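You operate a simulated robot arm through the tools that you are given. There is no shell and no other tool. Be economical: measure what you need, move in short steps, check, and stop when the job is done.

You are at the controls of a simulated robot arm. One attempt, no reset.

TASK
Soften the bow tube, then shut the pin under the grey cap.
Fine: hold the grey button till the tube wrinkles before you open the cap; shut the cap again. Where these are worked on the way, their far stop is far enough and under half their travel is too little: grey cap.

It is judged by the outcome, as a careful person would: the job done as asked, and still so three seconds after it is handed in. It fails if anything else is knocked over, pushed out of place, dropped, spilled or broken. Lids that push on must go on centred and level and be pressed home; caps that screw on are set level and turned clockwise until they are tight.

THE ROBOT
A 7-joint arm with a two-finger parallel gripper on a trunk, on a base that drives. Base frame: it is fixed to the floor where the robot stands at the start and does not move with it; the origin is under the middle of the robot, x ahead of it, y to its left, z up. Units: m, rad, N and s.
Its first joint turns from -2.897 to 2.897 rad. Places, roughly: black valve [2.6, -0.8, 0.5]; brown handle [1.9, -0.2, 0.5]; gold valve [2.4, -2.1, 0.5]; grey cap [0.6, -0.1, 0.6]; grey pin [0.6, -0.1, 0.6]; grey valve [0.6, -0.1, 0.6]. Payload 3.43 kg.
The tool frame sits at the grasp point between the pads (the TCP): z along the fingers, y along the line on which they close. The tips reach 0.03 m beyond it. The gripper opens to 0.094 m. The fingers are 0.028 m wide and 0.01 m thick; the gripper's body (0.05 by 0.096 m) begins 0.055 m behind the TCP.
Orientation is that of the tool frame in the base frame, as a unit quaternion [x, y, z, w]. With the fingers straight down and closing along the base's y, the tool's x points along the base's -x, its y along +y and its z along -z.

THE INTERFACE
- The arm moves only by the tool nudge_tool. Its argument "series" is a list of rows, each a list of 2 entries, a list of its own where there are three numbers: the shift along the tool's x, y, z in m, then the turn, a rotation vector about the tool's x, y, z in rad. In form: [[[x, y, z], [rx, ry, rz]], ...]. A call has 1 to 12 rows; each row shifts and turns the commanded pose from where the row before left it, along the tool's axes as they then stand. "gripper" is the finger opening in m, from 0 to 0.094, set as the call begins (left out, the last holds). Each row takes 0.2 s and may step no farther than 0.05 m and 0.15 rad from the row before; otherwise, or with a gripper value out of range, the whole call is refused. Where a pose cannot be reached the arm comes as near as it can. A force on the tool above 90 N (or 10 N above the force at the start of the call, whichever is more), or a blocked arm, ends the call early, and 0.2 s more pass. Each finger travels about 0.045 m/s and halts on what it meets, pressing with about 36 N; the grip force reading is that of the motor and also rises with nothing between the fingers. The clock runs only during rows and for 0.2 s after the last one: add rows that do not move to give the fingers time. The reply holds the time, the measured pose of the TCP, the force on the tool along the base axes, the opening and the grip force, in the units named above and with some noise, with the torque about the TCP (base axes, N m) and any sound that the robot's microphone picked up.
- Cameras (640 x 400 px; columns grow to the right, rows downward): "scene" is now at [0.4935, 0.131, 1.2268]; the picture's right is [-0.78, -0.63, 0.00], its down [-0.45, 0.55, -0.70] and it looks along [0.44, -0.55, -0.71] (base axes); focal length 272 px, centre (320, 200). "wrist" rides on the gripper at [0.076, 0.014, -0.102] in the tool frame; the picture's right is [-0.18, 0.98, 0.00], its down [-0.75, -0.14, -0.64] and it looks along [-0.63, -0.12, 0.77] (tool axes); focal length 243 px, centre (320, 200). There is no depth. A picture from a camera that has moved, and an enlarged one, comes with that camera's place and axes in the base frame and with its lens.
- camera(camera): a new picture of that camera. It takes no simulated time.
- move_column(by): slides the trunk up (or, below 0, down) by that many m; the arm and the scene camera ride with it, the base frame stays. It gives what a move gives, with no picture.
- drive_base(legs): drives the robot by 1 to 6 legs, each [ahead, left, turn to the left] in m, m and rad, along the robot's own axes; the way and the turn of a leg run together, so that a leg with both is an arc; at most 1.5 m and 3.142 rad a leg. The arm and the cameras ride along, it lands a little off, and it stops where it bumps. It gives what a move gives.
- pan_tilt(pan, tilt): turns the head with the scene camera to pan (to the left, within 1.798 rad either way) and tilt (down, from -0.506 to 1.204), counted from straight ahead of the robot. It gives what a move gives.
- enlarge(camera, box): a new picture of the part [left, top, right, bottom] of that camera's present view, enlarged. It takes no simulated time.
- job_done(): hands the job in; it is judged then, once.

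Go step by step. Nothing tells you exact positions but the pictures and the camera data: compare them with the known pose of the tool, close in by small moves and look again before you grip or let go. The budget is 120 turns and 82 pictures, counting those below and the enlarged ones. Unless the task says otherwise, let go and move clear before handing in, and close with one line.

The tools are called after "Request:" by a JSON object that holds its "method" and its "body". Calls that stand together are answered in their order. nudge_tool: Moves the arm, as the interface text tells. Its arguments: {"type":"object","properties":{"series":{"type":"array"},"gripper":{"type":"number"}},"required":["series"]} The other tools are called the same way: move_column (by) slides the trunk up or down; drive_base (legs) drives the base; pan_tilt (pan, tilt) turns the head that bears the scene camera; camera (camera) takes a picture; enlarge (camera, box) takes an enlarged picture of a part of a camera's view; job_done () hands the job in.

At the start:

```text
t: 0.0
position: [0.6202, -0.2131, 0.9378]
tcp_rot: [0.0, 1.0, 0.0, -0.001]
force: [-0.4, 0.0, 0.5]
torque: [0.01, -0.03, 0.02]
gripper_width: 0.0941
finger_force: 0.1
trunk travel left (down, up): [-0.3, 0.31]
robot x, y, heading: [0.0028, 0.0005, 0.002]
head pan, tilt: [-0.894, 0.791]
```

scene: 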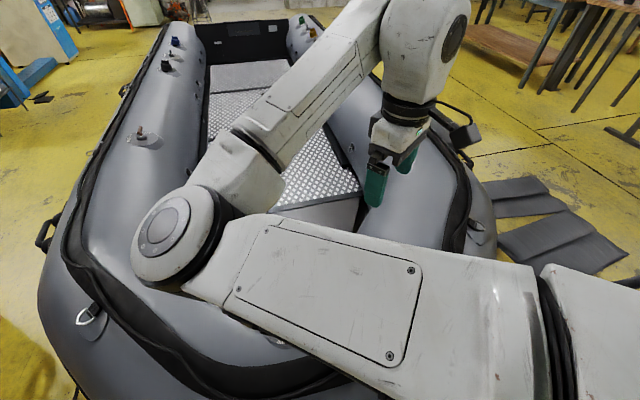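
wrist: 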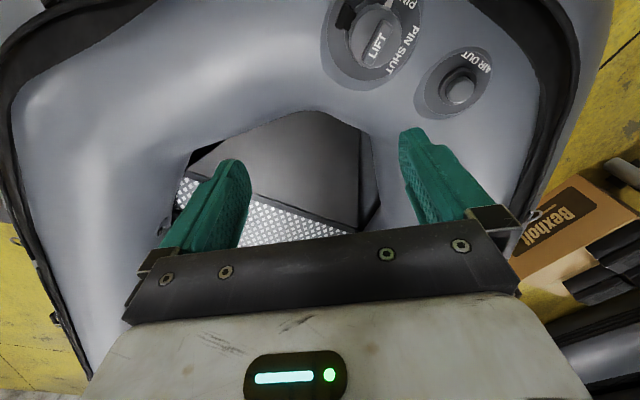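

The wrist view shows a grey cap (with "LIFT" and "PIN SHUT" lettering) and a button marked "AIR OUT" at the bow. I'll enlarge that part before moving.

Request:
{"method": "enlarge", "body": {"camera": "wrist", "box": [300, 0, 520, 137]}}

Request:
{"method": "pan_tilt", "body": {"pan": -0.2, "tilt": 1.1}}

Request:
{"method": "camera", "body": {"camera": "scene"}}

```text
2.91 times, centred on (410, 68) of wrist
camera zoom: at [0.5431, -0.1987, 1.0402], right [0.18, 0.98, 0.0], down [0.75, -0.14, 0.64], along [0.63, -0.12, -0.77], focal length 706 px, centre (58, 582)
```

zoom: 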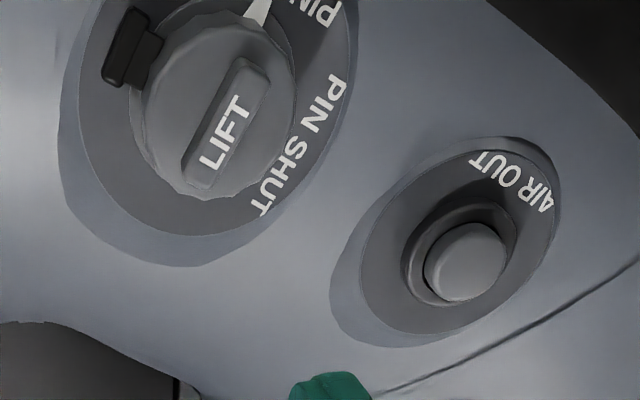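

```text
t: 1.1
position: [0.6191, -0.2133, 0.937]
tcp_rot: [0.0, 1.0, 0.0, 0.001]
force: [-0.3, 0.1, 0.7]
torque: [-0.01, -0.01, -0.02]
gripper_width: 0.094
finger_force: 0.2
trunk travel left (down, up): [-0.3, 0.31]
robot x, y, heading: [0.001, -0.0009, 0.005]
head pan, tilt: [-0.201, 1.1]
```

```text
78 pictures are left
camera scene: at [0.5045, 0.1816, 1.2044], right [-0.2, -0.98, 0.0], down [-0.87, 0.18, -0.45], along [0.44, -0.09, -0.89], focal length 272 px, centre (320, 200)
```

scene: 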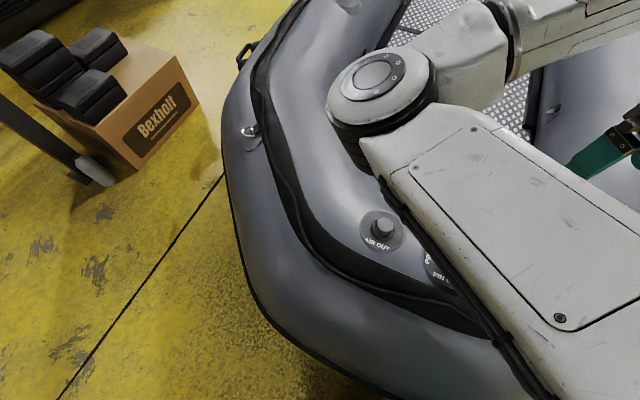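

Triangulating the two views puts the AIR OUT button at about (0.694, -0.002, 0.63) and the cap near (0.60, -0.13, 0.63). I'll move the arm back so I can see the cap properly.

Request:
{"method": "nudge_tool", "body": {"series": [[[0.045, 0.015, 0], [0, 0, 0]], [[0.045, 0.015, 0], [0, 0, 0]], [[0.045, 0.015, 0], [0, 0, 0]], [[0.02, 0.01, 0], [0, 0, 0]]]}}

Request:
{"method": "camera", "body": {"camera": "wrist"}}

Request:
{"method": "camera", "body": {"camera": "scene"}}

```text
t: 2.1
position: [0.4659, -0.1571, 0.9385]
tcp_rot: [0.0, 1.0, 0.002, -0.001]
force: [0.3, 0.7, 0.0]
torque: [-0.01, 0.03, 0.01]
gripper_width: 0.0941
finger_force: 0.0
out of reach, approached as far as the arm can: row 4
trunk travel left (down, up): [-0.3, 0.31]
robot x, y, heading: [0.002, -0.0018, -0.002]
head pan, tilt: [-0.201, 1.1]
```

```text
77 pictures are left
camera wrist: at [0.389, -0.1428, 1.0408], right [0.18, 0.98, 0.0], down [0.76, -0.14, 0.64], along [0.63, -0.12, -0.77], focal length 243 px, centre (320, 200)
```

wrist: 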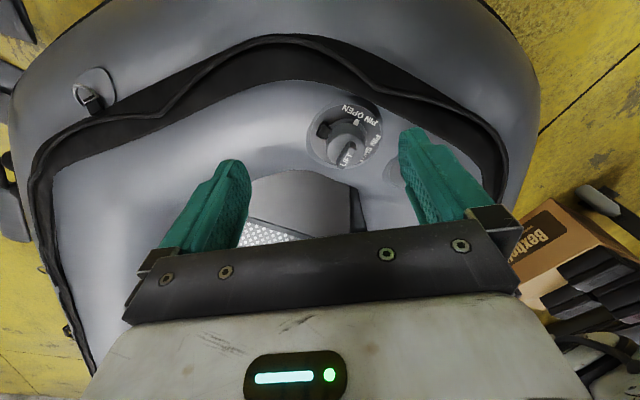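

```text
76 pictures are left
camera scene: at [0.5045, 0.1817, 1.2043], right [-0.2, -0.98, 0.0], down [-0.87, 0.18, -0.45], along [0.44, -0.09, -0.89], focal length 272 px, centre (320, 200)
```

scene: 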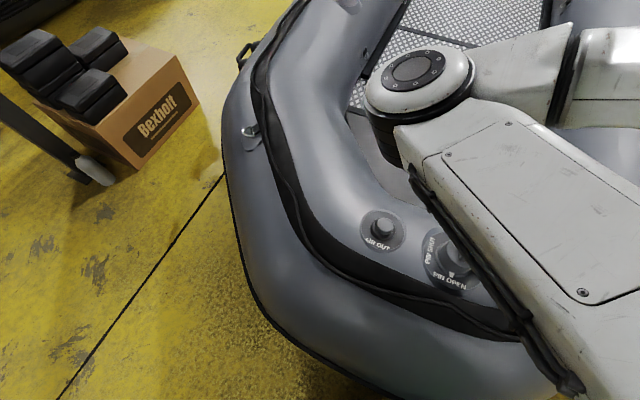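

Request:
{"method": "enlarge", "body": {"camera": "wrist", "box": [290, 85, 402, 185]}}

Request:
{"method": "enlarge", "body": {"camera": "scene", "box": [350, 200, 510, 300]}}

```text
4.00 times, centred on (346, 135) of wrist
camera zoom: at [0.389, -0.1428, 1.0408], right [0.18, 0.98, 0.0], down [0.76, -0.14, 0.64], along [0.63, -0.12, -0.77], focal length 970 px, centre (216, 460)
```

zoom: 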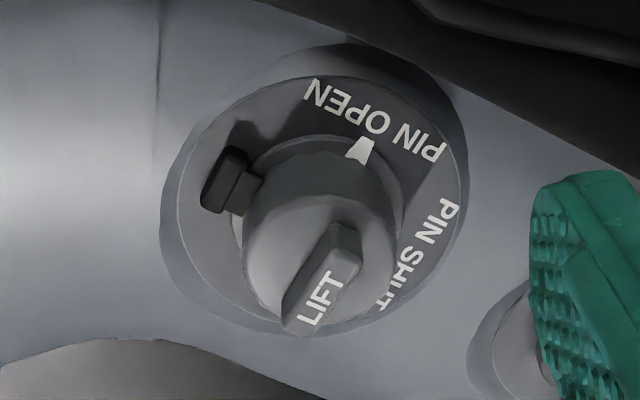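

```text
4.00 times, centred on (430, 250) of scene
camera zoom: at [0.5045, 0.1817, 1.2043], right [-0.2, -0.98, 0.0], down [-0.87, 0.18, -0.45], along [0.44, -0.09, -0.89], focal length 1089 px, centre (-120, 0)
```

zoom: 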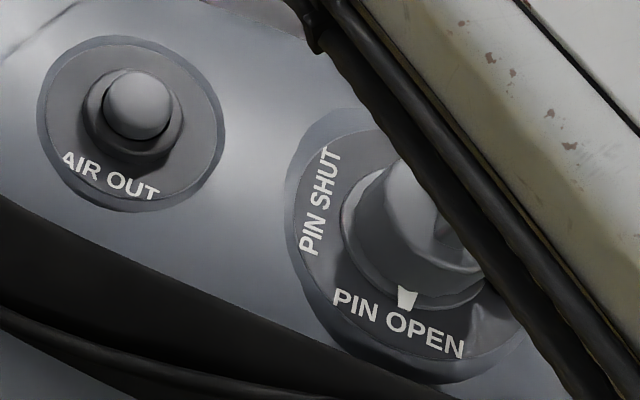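

The cap hinges on the black block, and its LIFT ridge sits opposite that; the pin pointer is at PIN OPEN. The button comes first: I'll close the fingers and move above it.

Request:
{"method": "nudge_tool", "body": {"series": [[[-0.04, 0.025, 0], [0, 0, 0]], [[-0.04, 0.025, 0], [0, 0, 0]], [[-0.04, 0.025, 0], [0, 0, 0]], [[-0.04, 0.025, 0], [0, 0, 0]], [[-0.04, 0.028, 0], [0, 0, 0]], [[-0.027, 0.025, 0.02], [0, 0, 0]], [[0, 0, 0.045], [0, 0, 0]], [[0, 0, 0.045], [0, 0, 0]], [[0, 0, 0.045], [0, 0, 0]], [[0, 0, 0.04], [0, 0, 0]], [[0, 0, 0], [0, 0, 0]]], "gripper": 0}}

Request:
{"method": "camera", "body": {"camera": "wrist"}}

Request:
{"method": "camera", "body": {"camera": "scene"}}

```text
t: 4.5
position: [0.6936, -0.0052, 0.7433]
tcp_rot: [0.001, 1.0, 0.0, 0.0]
force: [-0.7, 0.6, -0.4]
torque: [0.02, -0.01, -0.01]
gripper_width: 0.0
finger_force: 32.9
trunk travel left (down, up): [-0.3, 0.31]
robot x, y, heading: [-0.0004, -0.0028, 0.0]
head pan, tilt: [-0.201, 1.1]
```

```text
73 pictures are left
camera wrist: at [0.6169, 0.0091, 0.8455], right [0.18, 0.98, 0.0], down [0.75, -0.14, 0.64], along [0.63, -0.12, -0.77], focal length 243 px, centre (320, 200)
```

wrist: 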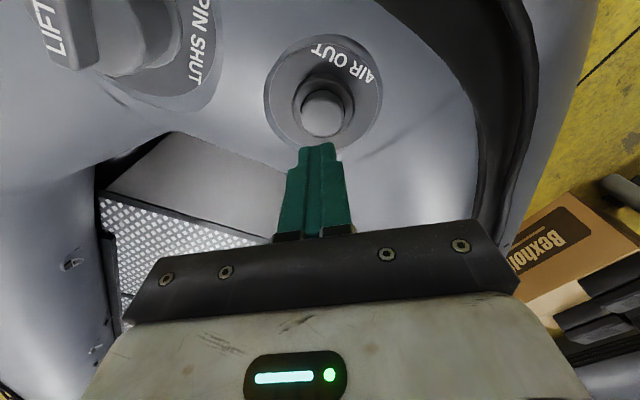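

```text
72 pictures are left
camera scene: at [0.5045, 0.1816, 1.2044], right [-0.2, -0.98, 0.0], down [-0.87, 0.18, -0.45], along [0.44, -0.09, -0.89], focal length 272 px, centre (320, 200)
```

scene: 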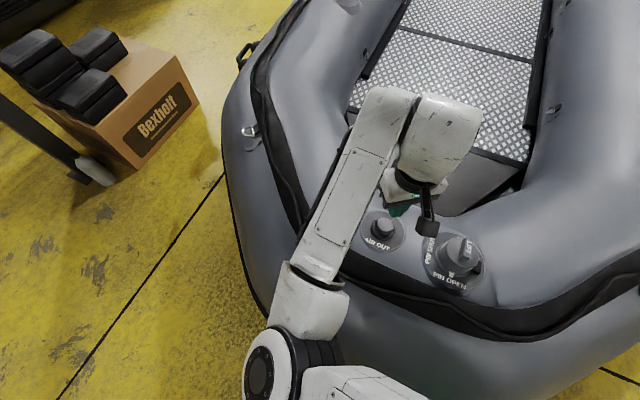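

The button position agrees in the new view. I'll lower onto it and press gently in small steps, watching the force.

Request:
{"method": "nudge_tool", "body": {"series": [[[0, 0, 0.04], [0, 0, 0]], [[0, 0, 0.03], [0, 0, 0]], [[0, 0, 0.006], [0, 0, 0]], [[0, 0, 0.004], [0, 0, 0]]]}}

Request:
{"method": "nudge_tool", "body": {"series": [[[0, 0, 0.003], [0, 0, 0]], [[0, 0, 0.002], [0, 0, 0]], [[0, 0, 0.0], [0, 0, 0]]]}}

Request:
{"method": "camera", "body": {"camera": "wrist"}}

```text
t: 5.5
position: [0.6949, -0.0076, 0.6672]
tcp_rot: [0.001, 1.0, -0.001, 0.001]
force: [-2.1, -1.9, 42.2]
torque: [0.23, 0.54, -0.1]
gripper_width: 0.0001
finger_force: 32.6
trunk travel left (down, up): [-0.3, 0.31]
robot x, y, heading: [0.0026, 0.0012, -0.001]
head pan, tilt: [-0.201, 1.1]
heard: click
```

```text
t: 6.0
position: [0.6939, -0.0071, 0.6675]
tcp_rot: [0.003, 1.0, -0.004, 0.006]
force: [-11.4, 0.1, 56.6]
torque: [0.37, 0.95, -0.01]
gripper_width: 0.0003
finger_force: 32.6
trunk travel left (down, up): [-0.3, 0.31]
robot x, y, heading: [0.0011, -0.0017, 0.004]
head pan, tilt: [-0.201, 1.1]
stopped in row 2: the force on the tool passed its limit at 93 N (the readings are from after the stop); the commanded pose is now the measured one
```

```text
71 pictures are left
camera wrist: at [0.6169, 0.0086, 0.7689], right [0.19, 0.98, -0.01], down [0.75, -0.14, 0.65], along [0.64, -0.13, -0.76], focal length 243 px, centre (320, 200)
```

wrist: 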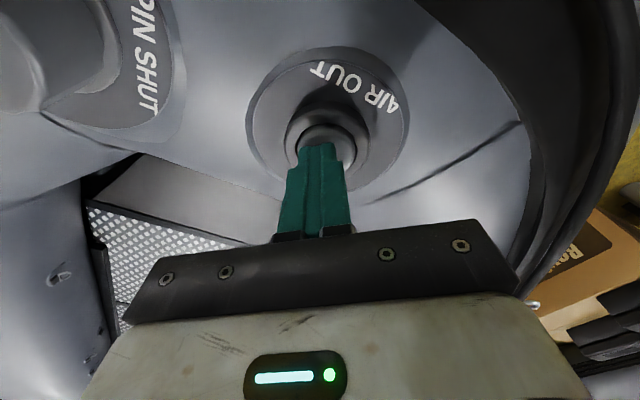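

The button clicked down and is loaded at about 57 N. I'll hold it there and watch the tube.

Request:
{"method": "nudge_tool", "body": {"series": [[[0, 0, 0], [0, 0, 0]], [[0, 0, 0], [0, 0, 0]], [[0, 0, 0], [0, 0, 0]], [[0, 0, 0], [0, 0, 0]], [[0, 0, 0], [0, 0, 0]], [[0, 0, 0], [0, 0, 0]], [[0, 0, 0], [0, 0, 0]], [[0, 0, 0], [0, 0, 0]], [[0, 0, 0], [0, 0, 0]], [[0, 0, 0], [0, 0, 0]], [[0, 0, 0], [0, 0, 0]], [[0, 0, 0], [0, 0, 0]]]}}

Request:
{"method": "camera", "body": {"camera": "wrist"}}

Request:
{"method": "camera", "body": {"camera": "scene"}}

```text
t: 8.6
position: [0.6957, -0.0075, 0.6666]
tcp_rot: [0.003, 1.0, -0.003, 0.008]
force: [-11.7, 6.4, 73.6]
torque: [0.69, 1.12, 0.02]
gripper_width: 0.0
finger_force: 33.4
trunk travel left (down, up): [-0.3, 0.31]
robot x, y, heading: [-0.0014, 0.0051, -0.006]
head pan, tilt: [-0.201, 1.1]
```

```text
70 pictures are left
camera wrist: at [0.6171, 0.0081, 0.7683], right [0.19, 0.98, 0.0], down [0.74, -0.14, 0.65], along [0.64, -0.12, -0.76], focal length 243 px, centre (320, 200)
```

wrist: 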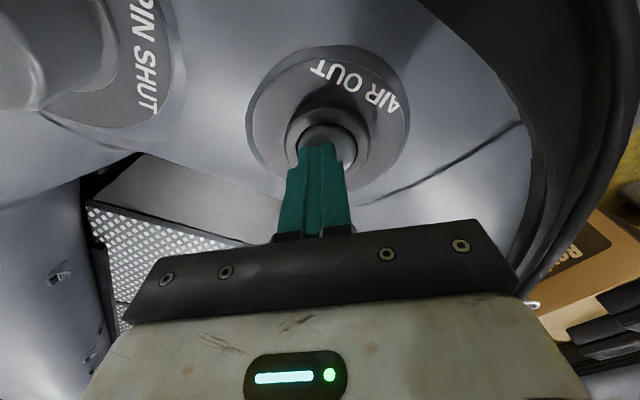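

```text
69 pictures are left
camera scene: at [0.5024, 0.1819, 1.2054], right [-0.2, -0.98, 0.0], down [-0.87, 0.18, -0.46], along [0.45, -0.09, -0.89], focal length 272 px, centre (320, 200)
```

scene: 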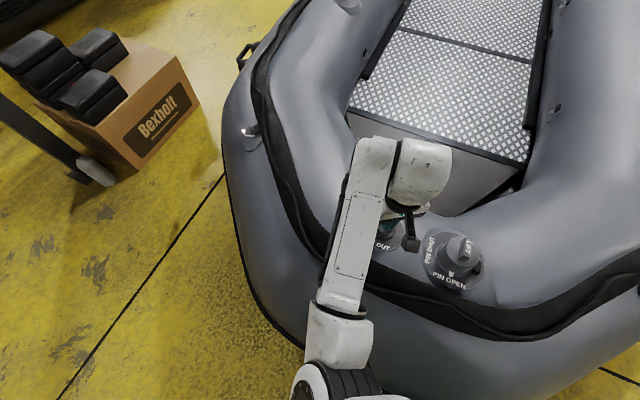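

No wrinkles so far. I'll keep holding and check again.

Request:
{"method": "nudge_tool", "body": {"series": [[[0, 0, 0], [0, 0, 0]], [[0, 0, 0], [0, 0, 0]], [[0, 0, 0], [0, 0, 0]], [[0, 0, 0], [0, 0, 0]], [[0, 0, 0], [0, 0, 0]], [[0, 0, 0], [0, 0, 0]], [[0, 0, 0], [0, 0, 0]], [[0, 0, 0], [0, 0, 0]], [[0, 0, 0], [0, 0, 0]], [[0, 0, 0], [0, 0, 0]], [[0, 0, 0], [0, 0, 0]], [[0, 0, 0], [0, 0, 0]]]}}

Request:
{"method": "nudge_tool", "body": {"series": [[[0, 0, 0], [0, 0, 0]], [[0, 0, 0], [0, 0, 0]], [[0, 0, 0], [0, 0, 0]], [[0, 0, 0], [0, 0, 0]], [[0, 0, 0], [0, 0, 0]], [[0, 0, 0], [0, 0, 0]], [[0, 0, 0], [0, 0, 0]], [[0, 0, 0], [0, 0, 0]], [[0, 0, 0], [0, 0, 0]], [[0, 0, 0], [0, 0, 0]], [[0, 0, 0], [0, 0, 0]], [[0, 0, 0], [0, 0, 0]]]}}

Request:
{"method": "camera", "body": {"camera": "wrist"}}

Request:
{"method": "enlarge", "body": {"camera": "wrist", "box": [240, 40, 420, 240]}}

```text
t: 11.2
position: [0.696, -0.0085, 0.6664]
tcp_rot: [0.001, 1.0, -0.003, 0.007]
force: [-6.4, 2.7, 72.0]
torque: [0.59, 0.94, -0.03]
gripper_width: 0.0
finger_force: 33.3
trunk travel left (down, up): [-0.3, 0.31]
robot x, y, heading: [0.0033, -0.0034, 0.005]
head pan, tilt: [-0.201, 1.1]
```

```text
t: 13.8
position: [0.6942, -0.0075, 0.6679]
tcp_rot: [0.001, 1.0, -0.004, 0.008]
force: [-1.7, 0.4, 71.1]
torque: [0.49, 0.81, 0.01]
gripper_width: 0.0
finger_force: 32.6
trunk travel left (down, up): [-0.3, 0.31]
robot x, y, heading: [-0.003, 0.0011, -0.001]
head pan, tilt: [-0.201, 1.1]
```

```text
68 pictures are left
camera wrist: at [0.6173, 0.0079, 0.7682], right [0.19, 0.98, 0.0], down [0.74, -0.14, 0.65], along [0.64, -0.13, -0.76], focal length 243 px, centre (320, 200)
```

wrist: 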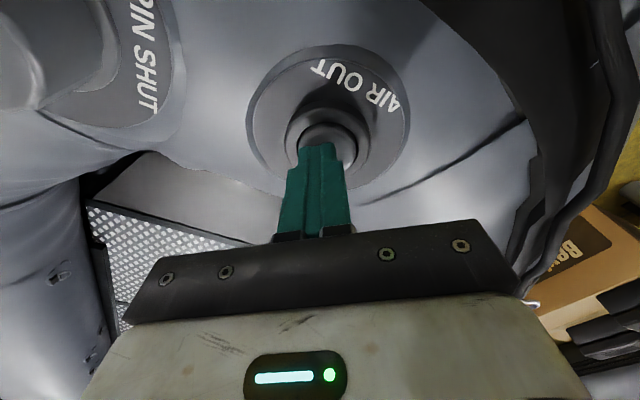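

```text
2.00 times, centred on (330, 140) of wrist
camera zoom: at [0.6173, 0.0079, 0.7682], right [0.19, 0.98, 0.0], down [0.74, -0.14, 0.65], along [0.64, -0.13, -0.76], focal length 485 px, centre (300, 320)
```

zoom: 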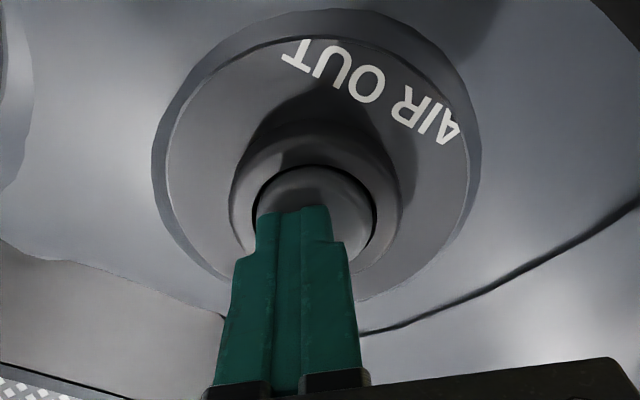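

The tube's edge by the seam has started to deform, so air is leaving. I'll keep holding.

Request:
{"method": "nudge_tool", "body": {"series": [[[0, 0, 0], [0, 0, 0]], [[0, 0, 0], [0, 0, 0]], [[0, 0, 0], [0, 0, 0]], [[0, 0, 0], [0, 0, 0]], [[0, 0, 0], [0, 0, 0]], [[0, 0, 0], [0, 0, 0]], [[0, 0, 0], [0, 0, 0]], [[0, 0, 0], [0, 0, 0]], [[0, 0, 0], [0, 0, 0]], [[0, 0, 0], [0, 0, 0]], [[0, 0, 0], [0, 0, 0]], [[0, 0, 0], [0, 0, 0]]]}}

Request:
{"method": "nudge_tool", "body": {"series": [[[0, 0, 0], [0, 0, 0]], [[0, 0, 0], [0, 0, 0]], [[0, 0, 0], [0, 0, 0]], [[0, 0, 0], [0, 0, 0]], [[0, 0, 0], [0, 0, 0]], [[0, 0, 0], [0, 0, 0]], [[0, 0, 0], [0, 0, 0]], [[0, 0, 0], [0, 0, 0]], [[0, 0, 0], [0, 0, 0]], [[0, 0, 0], [0, 0, 0]], [[0, 0, 0], [0, 0, 0]], [[0, 0, 0], [0, 0, 0]]]}}

Request:
{"method": "camera", "body": {"camera": "wrist"}}

Request:
{"method": "camera", "body": {"camera": "scene"}}

```text
t: 16.4
position: [0.6958, -0.0075, 0.6662]
tcp_rot: [0.001, 1.0, -0.003, 0.008]
force: [-0.6, -0.8, 70.3]
torque: [0.43, 0.77, 0.01]
gripper_width: 0.0001
finger_force: 33.3
trunk travel left (down, up): [-0.3, 0.31]
robot x, y, heading: [0.0037, 0.0039, 0.002]
head pan, tilt: [-0.201, 1.1]
```

```text
t: 19.0
position: [0.6943, -0.0079, 0.6665]
tcp_rot: [0.002, 1.0, -0.004, 0.007]
force: [-0.1, -1.9, 70.3]
torque: [0.42, 0.76, 0.01]
gripper_width: 0.0002
finger_force: 32.7
trunk travel left (down, up): [-0.3, 0.31]
robot x, y, heading: [-0.0008, -0.0025, 0.002]
head pan, tilt: [-0.201, 1.1]
```

```text
66 pictures are left
camera wrist: at [0.6173, 0.0078, 0.7682], right [0.19, 0.98, 0.0], down [0.74, -0.14, 0.65], along [0.64, -0.13, -0.76], focal length 243 px, centre (320, 200)
```

wrist: 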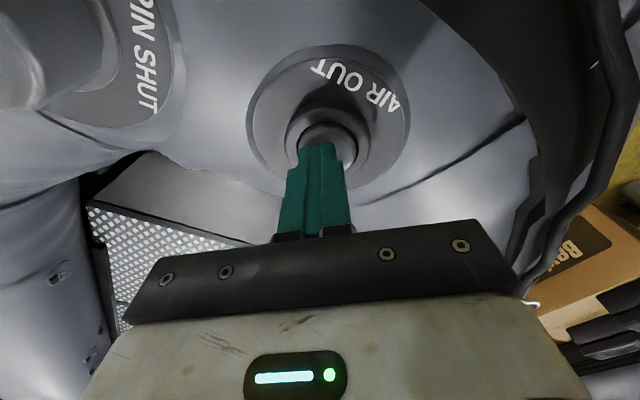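

```text
65 pictures are left
camera scene: at [0.5027, 0.1817, 1.2053], right [-0.2, -0.98, 0.0], down [-0.87, 0.18, -0.46], along [0.45, -0.09, -0.89], focal length 272 px, centre (320, 200)
```

scene: 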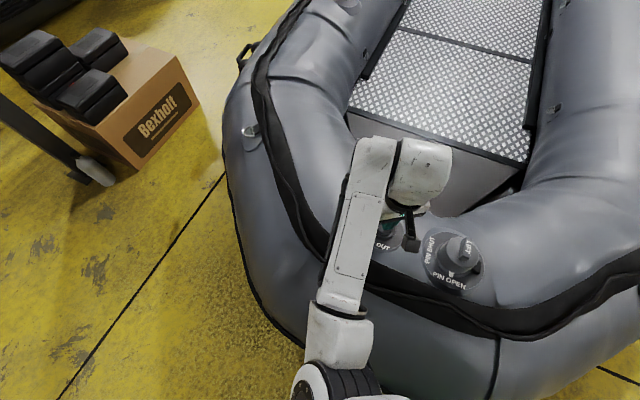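

The tube is clearly wrinkled now, on the port side, the bow and the starboard side. I'll release the button, lift clear and look.

Request:
{"method": "nudge_tool", "body": {"series": [[[0, 0, -0.02], [0, 0, 0]], [[0, 0, -0.04], [0, 0, 0]], [[0, 0, -0.045], [0, 0, 0]], [[0, 0, -0.045], [0, 0, 0]], [[0, 0, -0.045], [0, 0, 0]], [[0, 0, -0.045], [0, 0, 0]], [[0, 0, -0.045], [0, 0, 0]]]}}

Request:
{"method": "camera", "body": {"camera": "scene"}}

Request:
{"method": "enlarge", "body": {"camera": "scene", "box": [340, 190, 520, 310]}}

Request:
{"method": "camera", "body": {"camera": "wrist"}}

```text
t: 20.6
position: [0.6935, -0.0057, 0.9499]
tcp_rot: [0.001, 1.0, -0.002, 0.003]
force: [0.1, -0.2, -0.8]
torque: [-0.01, -0.02, 0.04]
gripper_width: 0.0003
finger_force: 33.2
trunk travel left (down, up): [-0.3, 0.31]
robot x, y, heading: [-0.0032, 0.0003, -0.004]
head pan, tilt: [-0.201, 1.1]
```

```text
64 pictures are left
camera scene: at [0.5045, 0.1818, 1.2042], right [-0.2, -0.98, 0.0], down [-0.87, 0.18, -0.45], along [0.44, -0.09, -0.89], focal length 272 px, centre (320, 200)
```

scene: 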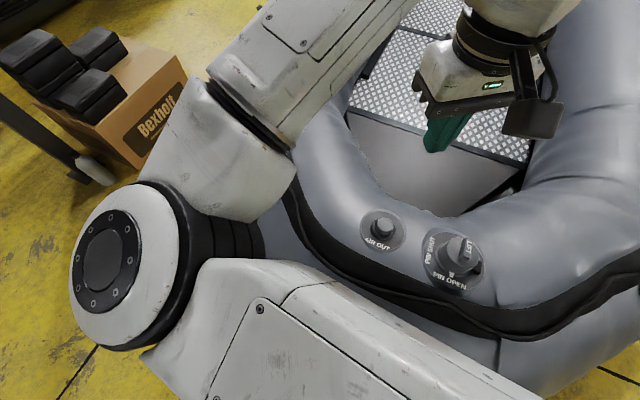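

```text
3.33 times, centred on (430, 250) of scene
camera zoom: at [0.5045, 0.1818, 1.2042], right [-0.2, -0.98, 0.0], down [-0.87, 0.18, -0.45], along [0.44, -0.09, -0.89], focal length 907 px, centre (-47, 33)
```

zoom: 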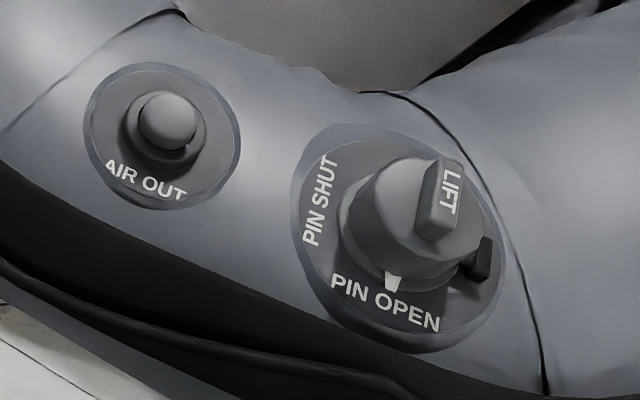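

```text
62 pictures are left
camera wrist: at [0.6159, 0.0102, 1.052], right [0.19, 0.98, 0.0], down [0.75, -0.14, 0.65], along [0.64, -0.12, -0.76], focal length 243 px, centre (320, 200)
```

wrist: 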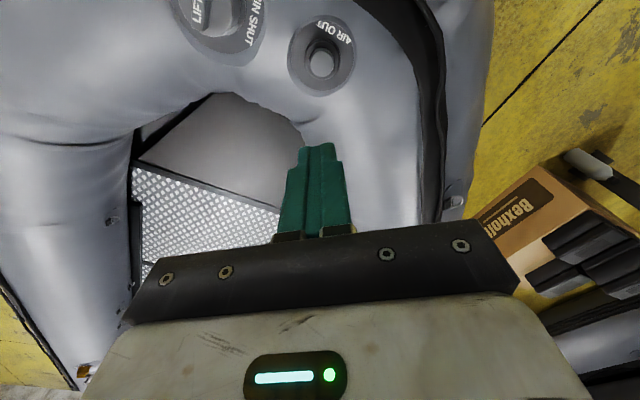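

The tube is wrinkled and soft. The cap's LIFT ridge is centred near (0.600, -0.138, 0.67), running at about -35°, and the hinge is near (0.567, -0.174, 0.62). The pin has to turn clockwise from PIN OPEN to PIN SHUT, so I'll move above the cap with the fingers set across the ridge.

Request:
{"method": "nudge_tool", "body": {"series": [[[0.03, -0.033, 0], [0, 0, 0]], [[0.03, -0.033, 0], [0, 0, 0]], [[0.0335, -0.033, 0], [0, 0, 0]], [[0, -0.033, 0.02], [0, 0, 0.12]], [[0, 0, 0.045], [0, 0, 0.12]], [[0, 0, 0.045], [0, 0, 0.12]], [[0, 0, 0.035], [0, 0, 0.12]], [[0, 0, 0], [0, 0, 0.12]], [[0, 0, 0], [0, 0, 0]]], "gripper": 0.06}}

Request:
{"method": "camera", "body": {"camera": "wrist"}}

Request:
{"method": "camera", "body": {"camera": "scene"}}

```text
t: 22.6
position: [0.6017, -0.1379, 0.8033]
tcp_rot: [0.297, 0.955, 0.0, 0.004]
force: [0.4, -0.4, -0.1]
torque: [-0.01, 0.02, 0.02]
gripper_width: 0.0598
finger_force: 0.0
trunk travel left (down, up): [-0.3, 0.31]
robot x, y, heading: [-0.0002, -0.0001, 0.003]
head pan, tilt: [-0.201, 1.1]
```

```text
61 pictures are left
camera wrist: at [0.5453, -0.0822, 0.9041], right [0.71, 0.7, 0.0], down [0.54, -0.54, 0.65], along [0.46, -0.46, -0.76], focal length 243 px, centre (320, 200)
```

wrist: 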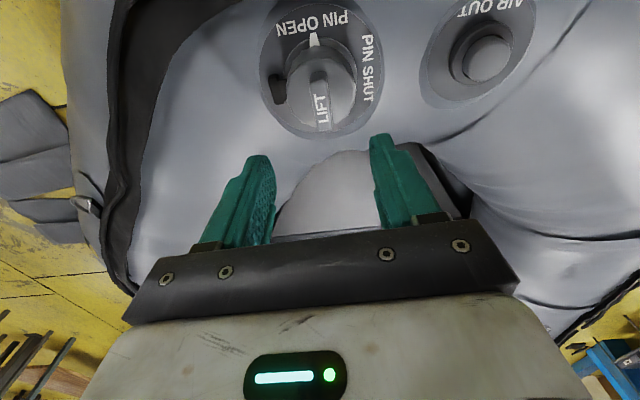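

```text
60 pictures are left
camera scene: at [0.5044, 0.1817, 1.2043], right [-0.2, -0.98, 0.0], down [-0.87, 0.18, -0.45], along [0.44, -0.09, -0.89], focal length 272 px, centre (320, 200)
```

scene: 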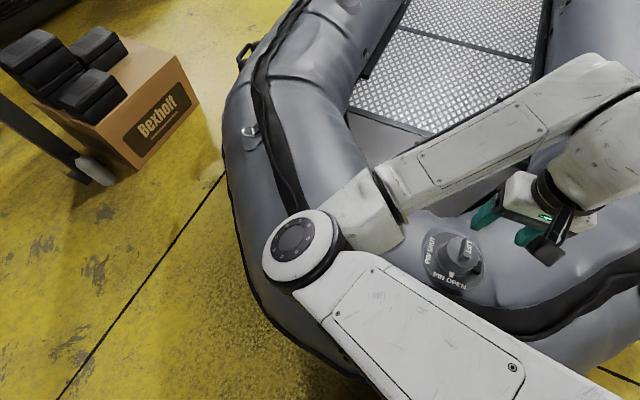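

Request:
{"method": "enlarge", "body": {"camera": "wrist", "box": [250, 0, 410, 140]}}

```text
2.86 times, centred on (330, 70) of wrist
camera zoom: at [0.5453, -0.0822, 0.9041], right [0.71, 0.7, 0.0], down [0.54, -0.54, 0.65], along [0.46, -0.46, -0.76], focal length 693 px, centre (291, 571)
```

zoom: 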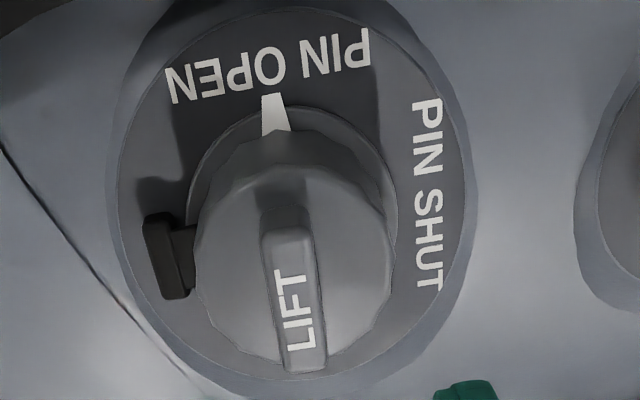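

In this view the valve plate leans about 10° forward, and the ridge lines up with the tool x axis. I'll tilt to match and come down close before checking.

Request:
{"method": "nudge_tool", "body": {"series": [[[0, 0, 0], [0, 0.085, 0]], [[0, 0, 0], [0, 0.085, 0]], [[-0.012, 0, 0.03], [0, 0, 0]], [[-0.012, 0, 0.03], [0, 0, 0]], [[0, 0, 0.02], [0, 0, 0]], [[0, 0, 0], [0, 0, 0]]], "gripper": 0.05}}

Request:
{"method": "enlarge", "body": {"camera": "wrist", "box": [180, 0, 460, 240]}}

Request:
{"method": "enlarge", "body": {"camera": "scene", "box": [370, 170, 550, 310]}}

```text
t: 24.0
position: [0.6095, -0.1464, 0.7168]
tcp_rot: [0.296, 0.952, 0.025, -0.077]
force: [0.5, 0.2, 0.1]
torque: [-0.01, 0.02, 0.02]
gripper_width: 0.05
finger_force: 0.0
trunk travel left (down, up): [-0.3, 0.31]
robot x, y, heading: [0.0004, 0.0006, 0.0]
head pan, tilt: [-0.201, 1.1]
```

```text
1.67 times, centred on (320, 120) of wrist
camera zoom: at [0.5682, -0.1003, 0.831], right [0.71, 0.71, -0.03], down [0.62, -0.6, 0.51], along [0.34, -0.38, -0.86], focal length 404 px, centre (320, 333)
```

zoom: 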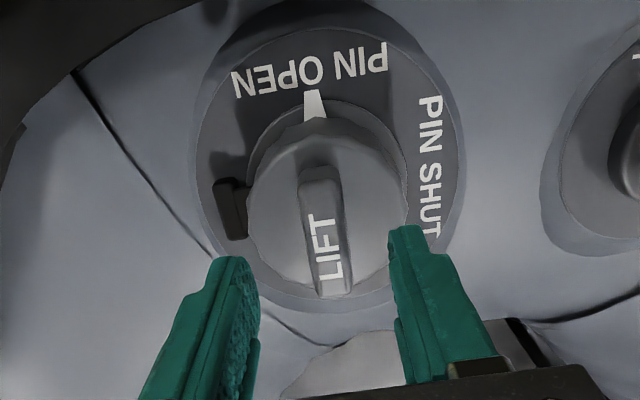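

```text
2.86 times, centred on (460, 240) of scene
camera zoom: at [0.5045, 0.1817, 1.2043], right [-0.2, -0.98, 0.0], down [-0.87, 0.18, -0.45], along [0.44, -0.09, -0.89], focal length 778 px, centre (-80, 86)
```

zoom: 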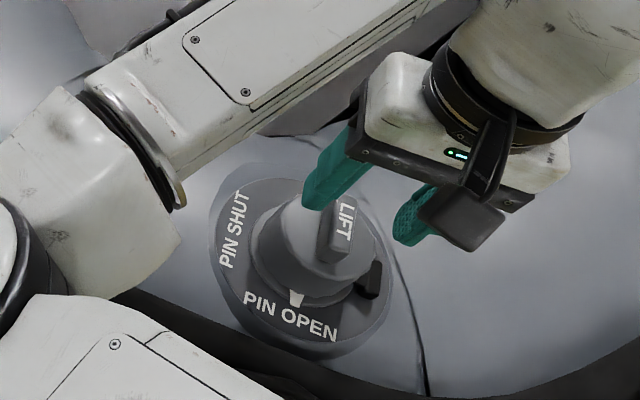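

The estimates agree across views. I'll lower the last 3 cm onto the ridge in small steps.

Request:
{"method": "nudge_tool", "body": {"series": [[[0, 0.003, 0.012], [0, 0, 0]], [[0, 0, 0.008], [0, 0, 0]], [[0, 0, 0.004], [0, 0, 0]], [[0, 0, 0.003], [0, 0, 0]], [[0, 0, 0], [0, 0, 0]]], "gripper": 0.034}}

Request:
{"method": "enlarge", "body": {"camera": "wrist", "box": [180, 0, 460, 240]}}

Request:
{"method": "enlarge", "body": {"camera": "scene", "box": [370, 170, 550, 310]}}

```text
t: 25.2
position: [0.6069, -0.1405, 0.694]
tcp_rot: [0.295, 0.952, 0.024, -0.077]
force: [1.2, -0.9, 8.8]
torque: [-0.09, -0.12, -0.07]
gripper_width: 0.0342
finger_force: 0.1
trunk travel left (down, up): [-0.3, 0.31]
robot x, y, heading: [0.0036, -0.0005, -0.004]
head pan, tilt: [-0.201, 1.1]
```

```text
1.67 times, centred on (320, 120) of wrist
camera zoom: at [0.5668, -0.0944, 0.807], right [0.71, 0.71, -0.03], down [0.62, -0.6, 0.51], along [0.35, -0.38, -0.86], focal length 404 px, centre (320, 333)
```

zoom: 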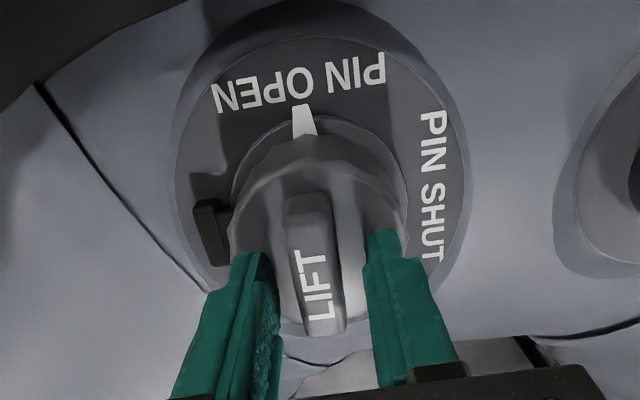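

```text
2.86 times, centred on (460, 240) of scene
camera zoom: at [0.5043, 0.1817, 1.2046], right [-0.2, -0.98, 0.0], down [-0.87, 0.18, -0.45], along [0.44, -0.09, -0.89], focal length 778 px, centre (-80, 86)
```

zoom: 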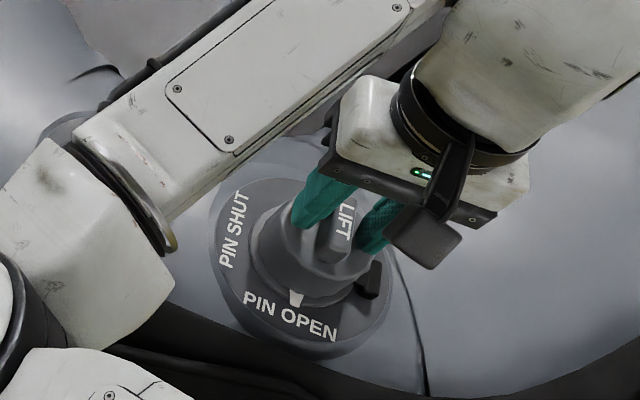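

The fingers straddle the ridge and the tips are touching the cap top. I'll raise 1 mm and close.

Request:
{"method": "nudge_tool", "body": {"series": [[[0, 0, -0.0015], [0, 0, 0]], [[0, 0, 0], [0, 0, 0]], [[0, 0, 0], [0, 0, 0]], [[0, 0, 0], [0, 0, 0]]], "gripper": 0.0}}

```text
t: 26.2
position: [0.6079, -0.1406, 0.6948]
tcp_rot: [0.297, 0.952, 0.025, -0.077]
force: [-4.9, -2.9, -12.5]
torque: [0.17, 0.04, -1.39]
gripper_width: 0.0158
finger_force: 45.3
trunk travel left (down, up): [-0.3, 0.31]
robot x, y, heading: [0.0003, -0.001, 0.0]
head pan, tilt: [-0.201, 1.1]
```

The ridge is gripped at 15.8 mm. I'll start swinging the cap about its hinge with a small trial arc.

Request:
{"method": "nudge_tool", "body": {"series": [[[0, -0.0035, -0.0022], [-0.05, 0, 0]], [[0, -0.0035, -0.0022], [-0.05, 0, 0]], [[0, 0, 0], [0, 0, 0]]]}}

Request:
{"method": "enlarge", "body": {"camera": "scene", "box": [370, 170, 550, 310]}}

```text
t: 27.0
position: [0.6032, -0.1463, 0.6976]
tcp_rot: [0.299, 0.949, 0.073, -0.064]
force: [-14.1, 5.9, -23.2]
torque: [0.68, 0.07, -1.33]
gripper_width: 0.0158
finger_force: 45.0
trunk travel left (down, up): [-0.3, 0.31]
robot x, y, heading: [-0.0014, 0.0009, -0.001]
head pan, tilt: [-0.201, 1.1]
```

```text
2.86 times, centred on (460, 240) of scene
camera zoom: at [0.5045, 0.1819, 1.2041], right [-0.2, -0.98, 0.0], down [-0.87, 0.18, -0.45], along [0.44, -0.09, -0.89], focal length 778 px, centre (-80, 86)
```

zoom: 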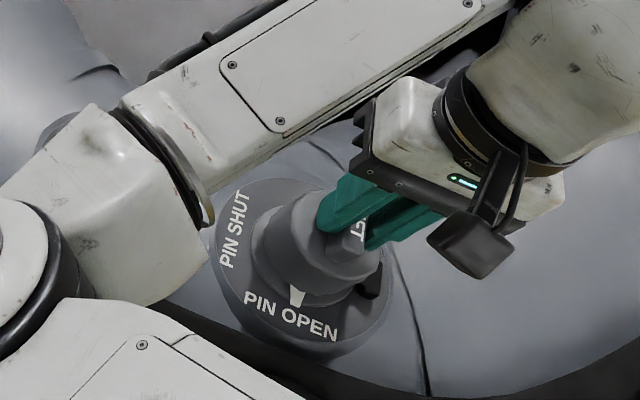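

The cap is lifting with the tool and forces are moderate, so I'll continue the arc.

Request:
{"method": "nudge_tool", "body": {"series": [[[0, -0.007, -0.0042], [-0.1, 0, 0]], [[0, -0.007, -0.0042], [-0.1, 0, 0]], [[0, 0, 0], [0, 0, 0]]]}}

Request:
{"method": "nudge_tool", "body": {"series": [[[0, -0.007, -0.0042], [-0.1, 0, 0]], [[0, -0.007, -0.0042], [-0.1, 0, 0]], [[0, 0, 0], [0, 0, 0]]]}}

Request:
{"method": "enlarge", "body": {"camera": "scene", "box": [370, 170, 550, 310]}}

```text
t: 27.8
position: [0.5961, -0.1591, 0.7063]
tcp_rot: [0.304, 0.937, 0.167, -0.033]
force: [-21.4, 14.7, -18.4]
torque: [0.78, 0.25, -0.91]
gripper_width: 0.0156
finger_force: 44.8
trunk travel left (down, up): [-0.3, 0.31]
robot x, y, heading: [-0.0016, 0.0006, 0.003]
head pan, tilt: [-0.201, 1.1]
```

```text
t: 28.6
position: [0.5872, -0.1722, 0.7086]
tcp_rot: [0.305, 0.917, 0.259, -0.003]
force: [-27.7, 21.0, -11.4]
torque: [0.08, -0.2, 0.46]
gripper_width: 0.0156
finger_force: 44.8
trunk travel left (down, up): [-0.3, 0.31]
robot x, y, heading: [-0.0018, -0.0023, -0.004]
head pan, tilt: [-0.201, 1.1]
```

```text
2.86 times, centred on (460, 240) of scene
camera zoom: at [0.5039, 0.1823, 1.2044], right [-0.2, -0.98, 0.0], down [-0.87, 0.18, -0.45], along [0.45, -0.09, -0.89], focal length 778 px, centre (-80, 86)
```

zoom: 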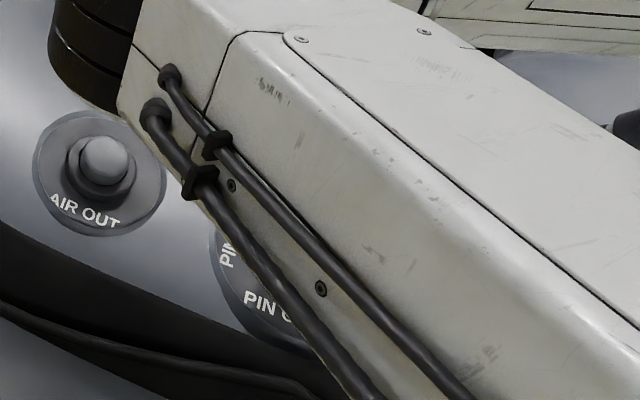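

A side force is building along the tool's x axis, so I'll relieve it with a small x shift as the arc goes on.

Request:
{"method": "nudge_tool", "body": {"series": [[[0.003, 0, 0], [0, 0, 0]], [[0.001, -0.007, -0.0042], [-0.1, 0, 0]], [[0, 0, 0], [0, 0, 0]]]}}

Request:
{"method": "camera", "body": {"camera": "wrist"}}

Request:
{"method": "camera", "body": {"camera": "scene"}}

```text
t: 29.4
position: [0.5821, -0.1794, 0.7086]
tcp_rot: [0.304, 0.903, 0.304, 0.017]
force: [1.0, 3.2, -18.7]
torque: [-0.05, -0.78, 0.59]
gripper_width: 0.0157
finger_force: 44.7
trunk travel left (down, up): [-0.3, 0.31]
robot x, y, heading: [-0.0003, -0.0006, -0.003]
head pan, tilt: [-0.201, 1.1]
```

```text
52 pictures are left
camera wrist: at [0.5061, -0.1817, 0.8128], right [0.68, 0.52, 0.52], down [0.4, -0.86, 0.33], along [0.61, -0.01, -0.79], focal length 243 px, centre (320, 200)
```

wrist: 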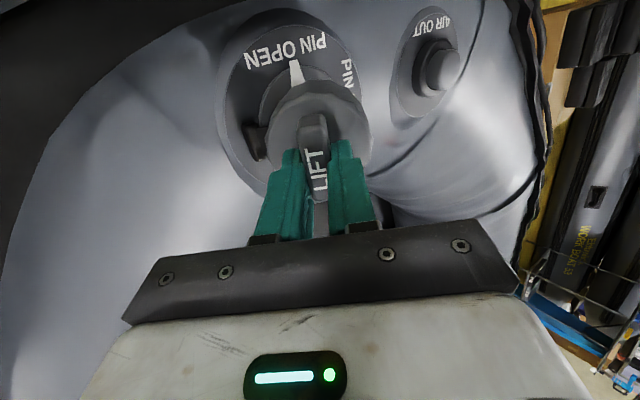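

```text
51 pictures are left
camera scene: at [0.5051, 0.1814, 1.204], right [-0.2, -0.98, 0.0], down [-0.87, 0.18, -0.45], along [0.44, -0.09, -0.89], focal length 272 px, centre (320, 200)
```

scene: 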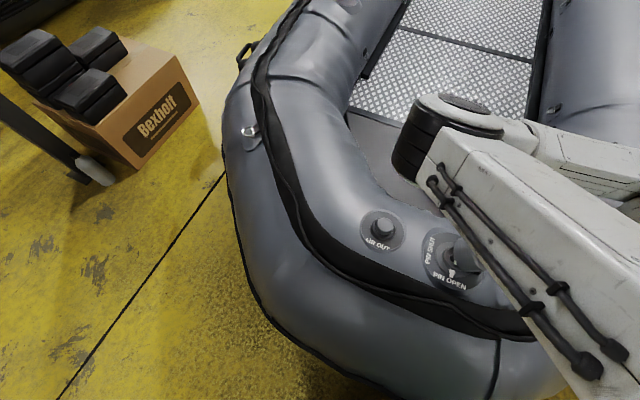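

The cap is about 35° open and forces are small. I'll carry on along the arc.

Request:
{"method": "nudge_tool", "body": {"series": [[[0.0005, -0.007, -0.0042], [-0.1, 0, 0]], [[0.0005, -0.007, -0.0042], [-0.1, 0, 0]], [[0.0005, -0.007, -0.0042], [-0.1, 0, 0]], [[0, 0, 0], [0, 0, 0]]]}}

Request:
{"method": "camera", "body": {"camera": "wrist"}}

```text
t: 30.4
position: [0.5672, -0.1987, 0.7065]
tcp_rot: [0.297, 0.846, 0.437, 0.064]
force: [34.5, -17.1, 21.5]
torque: [0.3, -1.58, 0.35]
gripper_width: 0.0158
finger_force: 45.0
trunk travel left (down, up): [-0.3, 0.31]
robot x, y, heading: [0.0041, -0.0013, 0.002]
head pan, tilt: [-0.201, 1.1]
```

```text
50 pictures are left
camera wrist: at [0.4739, -0.2206, 0.7915], right [0.59, 0.33, 0.74], down [0.31, -0.93, 0.17], along [0.74, 0.13, -0.66], focal length 243 px, centre (320, 200)
```

wrist: 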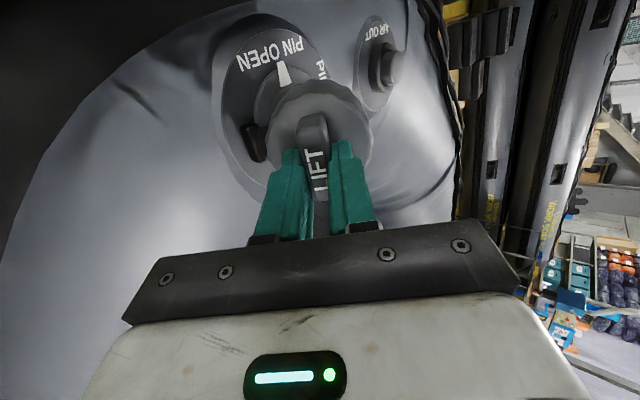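

The side force has reversed, so I'll take back 3 mm in x and continue without the x drift.

Request:
{"method": "nudge_tool", "body": {"series": [[[-0.003, 0, 0], [0, 0, 0]], [[-0.0005, -0.007, -0.0042], [-0.1, 0, 0]], [[0, 0, 0], [0, 0, 0]]]}}

```text
t: 31.2
position: [0.5631, -0.2031, 0.7034]
tcp_rot: [0.295, 0.823, 0.48, 0.074]
force: [4.7, -4.3, 31.2]
torque: [0.14, -1.57, 0.22]
gripper_width: 0.0162
finger_force: 44.4
trunk travel left (down, up): [-0.3, 0.31]
robot x, y, heading: [-0.0008, 0.0027, -0.002]
head pan, tilt: [-0.201, 1.1]
```

The tool is being pushed outward from the hinge, so I'll move out 3 mm radially and keep going.

Request:
{"method": "nudge_tool", "body": {"series": [[[0, 0.0015, -0.0025], [0, 0, 0]], [[0, -0.0065, -0.0046], [-0.1, 0, 0]], [[0, -0.0065, -0.0046], [-0.1, 0, 0]], [[0, 0, 0], [0, 0, 0]]]}}

Request:
{"method": "camera", "body": {"camera": "wrist"}}

Request:
{"method": "camera", "body": {"camera": "scene"}}

```text
t: 32.2
position: [0.5536, -0.2158, 0.6961]
tcp_rot: [0.287, 0.773, 0.557, 0.102]
force: [11.4, 20.6, -20.8]
torque: [-0.23, -1.47, -0.03]
gripper_width: 0.0164
finger_force: 44.6
trunk travel left (down, up): [-0.3, 0.31]
robot x, y, heading: [-0.0002, -0.0003, -0.001]
head pan, tilt: [-0.201, 1.1]
```

```text
49 pictures are left
camera wrist: at [0.4466, -0.2515, 0.7583], right [0.47, 0.11, 0.87], down [0.26, -0.97, -0.02], along [0.84, 0.24, -0.48], focal length 243 px, centre (320, 200)
```

wrist: 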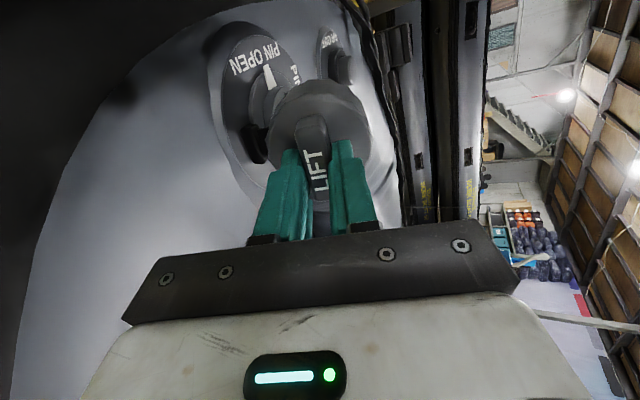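

```text
48 pictures are left
camera scene: at [0.5049, 0.1826, 1.2036], right [-0.2, -0.98, 0.0], down [-0.87, 0.18, -0.45], along [0.44, -0.09, -0.89], focal length 272 px, centre (320, 200)
```

scene: 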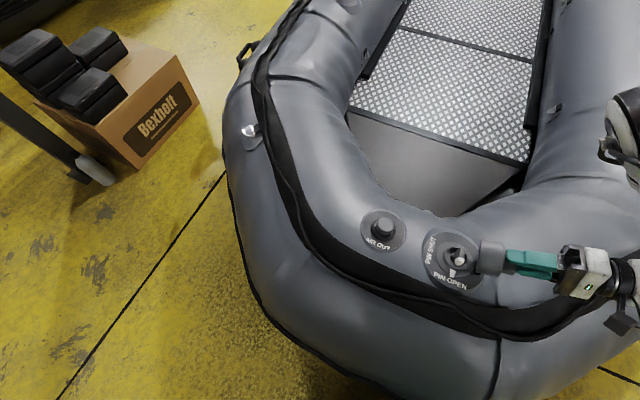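

The cap is about 70° open and the pin is in view. I'll enlarge it.

Request:
{"method": "enlarge", "body": {"camera": "scene", "box": [400, 200, 560, 310]}}

```text
3.64 times, centred on (480, 255) of scene
camera zoom: at [0.5049, 0.1826, 1.2036], right [-0.2, -0.98, 0.0], down [-0.87, 0.18, -0.45], along [0.44, -0.09, -0.89], focal length 990 px, centre (-262, 0)
```

zoom: 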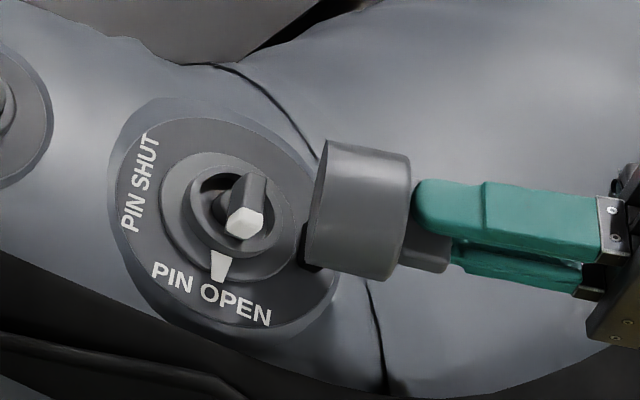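

The pin is a small wing with a white end pointing at PIN OPEN. I'll take the cap further towards its stop, easing the radial load.

Request:
{"method": "nudge_tool", "body": {"series": [[[0, -0.001, 0.0017], [0, 0, 0]], [[0, -0.0068, -0.0043], [-0.1, 0, 0]], [[0, -0.0068, -0.0043], [-0.1, 0, 0]], [[0, 0, 0], [0, 0, 0]]]}}

Request:
{"method": "enlarge", "body": {"camera": "scene", "box": [400, 200, 600, 325]}}

```text
t: 33.2
position: [0.5458, -0.2254, 0.6869]
tcp_rot: [0.276, 0.712, 0.632, 0.131]
force: [8.7, 16.7, -14.4]
torque: [-0.54, -1.18, 0.1]
gripper_width: 0.0166
finger_force: 44.7
trunk travel left (down, up): [-0.3, 0.31]
robot x, y, heading: [-0.0008, 0.0007, -0.005]
head pan, tilt: [-0.201, 1.1]
```

```text
3.20 times, centred on (500, 262) of scene
camera zoom: at [0.5049, 0.1818, 1.2042], right [-0.2, -0.98, 0.0], down [-0.87, 0.18, -0.45], along [0.44, -0.09, -0.89], focal length 871 px, centre (-256, 0)
```

zoom: 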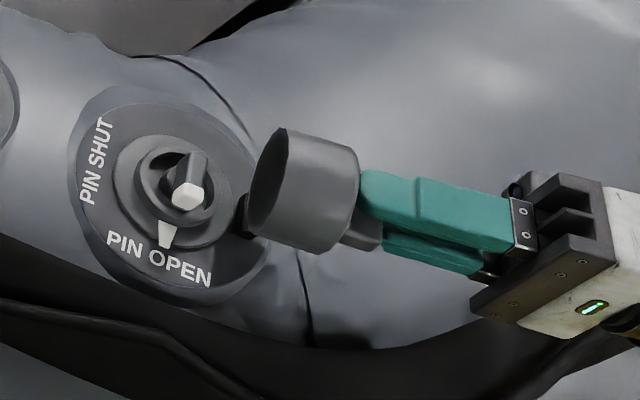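

About 80–90° open, with moderate force. I'll continue two more steps.

Request:
{"method": "nudge_tool", "body": {"series": [[[0, -0.0005, 0.001], [0, 0, 0]], [[0, -0.0068, -0.0043], [-0.1, 0, 0]], [[0, -0.0068, -0.0043], [-0.1, 0, 0]], [[0, 0, 0], [0, 0, 0]]]}}

Request:
{"method": "enlarge", "body": {"camera": "scene", "box": [400, 200, 600, 325]}}

Request:
{"method": "camera", "body": {"camera": "wrist"}}

```text
t: 34.2
position: [0.5432, -0.2263, 0.6844]
tcp_rot: [0.272, 0.698, 0.648, 0.139]
force: [0.6, -5.3, -3.4]
torque: [-0.94, -0.8, 0.36]
gripper_width: 0.0169
finger_force: 45.0
out of reach, approached as far as the arm can: row 2, 3
trunk travel left (down, up): [-0.3, 0.31]
robot x, y, heading: [-0.0042, -0.0054, 0.001]
head pan, tilt: [-0.201, 1.1]
```

```text
3.20 times, centred on (500, 262) of scene
camera zoom: at [0.5045, 0.181, 1.2045], right [-0.2, -0.98, 0.0], down [-0.87, 0.18, -0.45], along [0.44, -0.09, -0.89], focal length 871 px, centre (-256, 0)
```

zoom: 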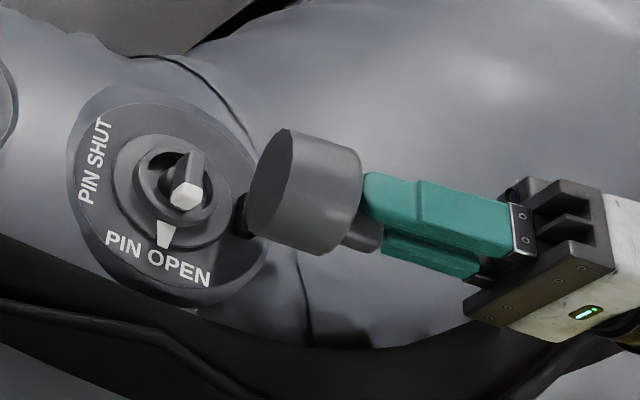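

```text
44 pictures are left
camera wrist: at [0.4283, -0.2678, 0.7229], right [0.35, -0.09, 0.93], down [0.23, -0.96, -0.18], along [0.91, 0.28, -0.31], focal length 243 px, centre (320, 200)
```

wrist: 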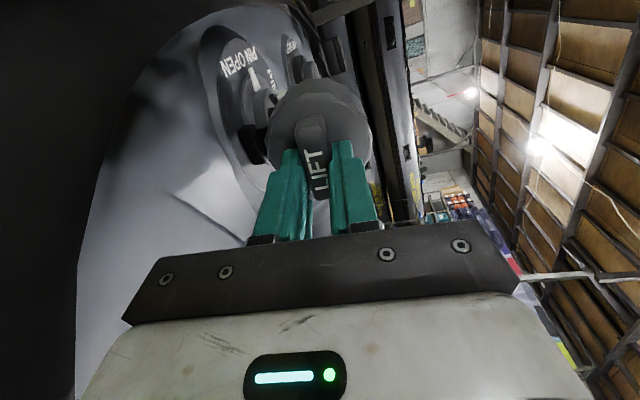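

The arm has hit its limit with the cap about 80–85° open. I'll let go and back straight off, then see where the cap rests.

Request:
{"method": "nudge_tool", "body": {"series": [[[0, 0, 0], [0, 0, 0]], [[0, 0, 0], [0, 0, 0]], [[0, 0, -0.02], [0, 0, 0]], [[0, 0, -0.03], [0, 0, 0]], [[0, 0.02, -0.03], [0, 0, 0]]], "gripper": 0.05}}

Request:
{"method": "enlarge", "body": {"camera": "scene", "box": [400, 200, 600, 325]}}

```text
t: 35.4
position: [0.5032, -0.2788, 0.7076]
tcp_rot: [0.276, 0.705, 0.639, 0.136]
force: [0.0, 0.4, -0.5]
torque: [0.0, 0.01, -0.02]
gripper_width: 0.05
finger_force: 0.1
out of reach, approached as far as the arm can: row 4, 5
trunk travel left (down, up): [-0.3, 0.31]
robot x, y, heading: [0.0005, 0.0, 0.0]
head pan, tilt: [-0.201, 1.1]
```

```text
3.20 times, centred on (500, 262) of scene
camera zoom: at [0.5045, 0.1818, 1.2043], right [-0.2, -0.98, 0.0], down [-0.87, 0.18, -0.45], along [0.44, -0.09, -0.89], focal length 871 px, centre (-256, 0)
```

zoom: 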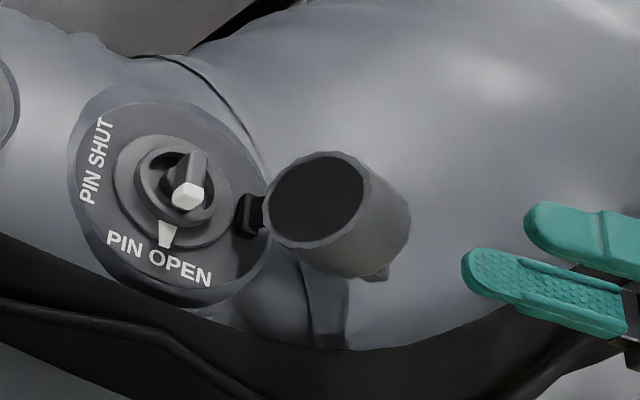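

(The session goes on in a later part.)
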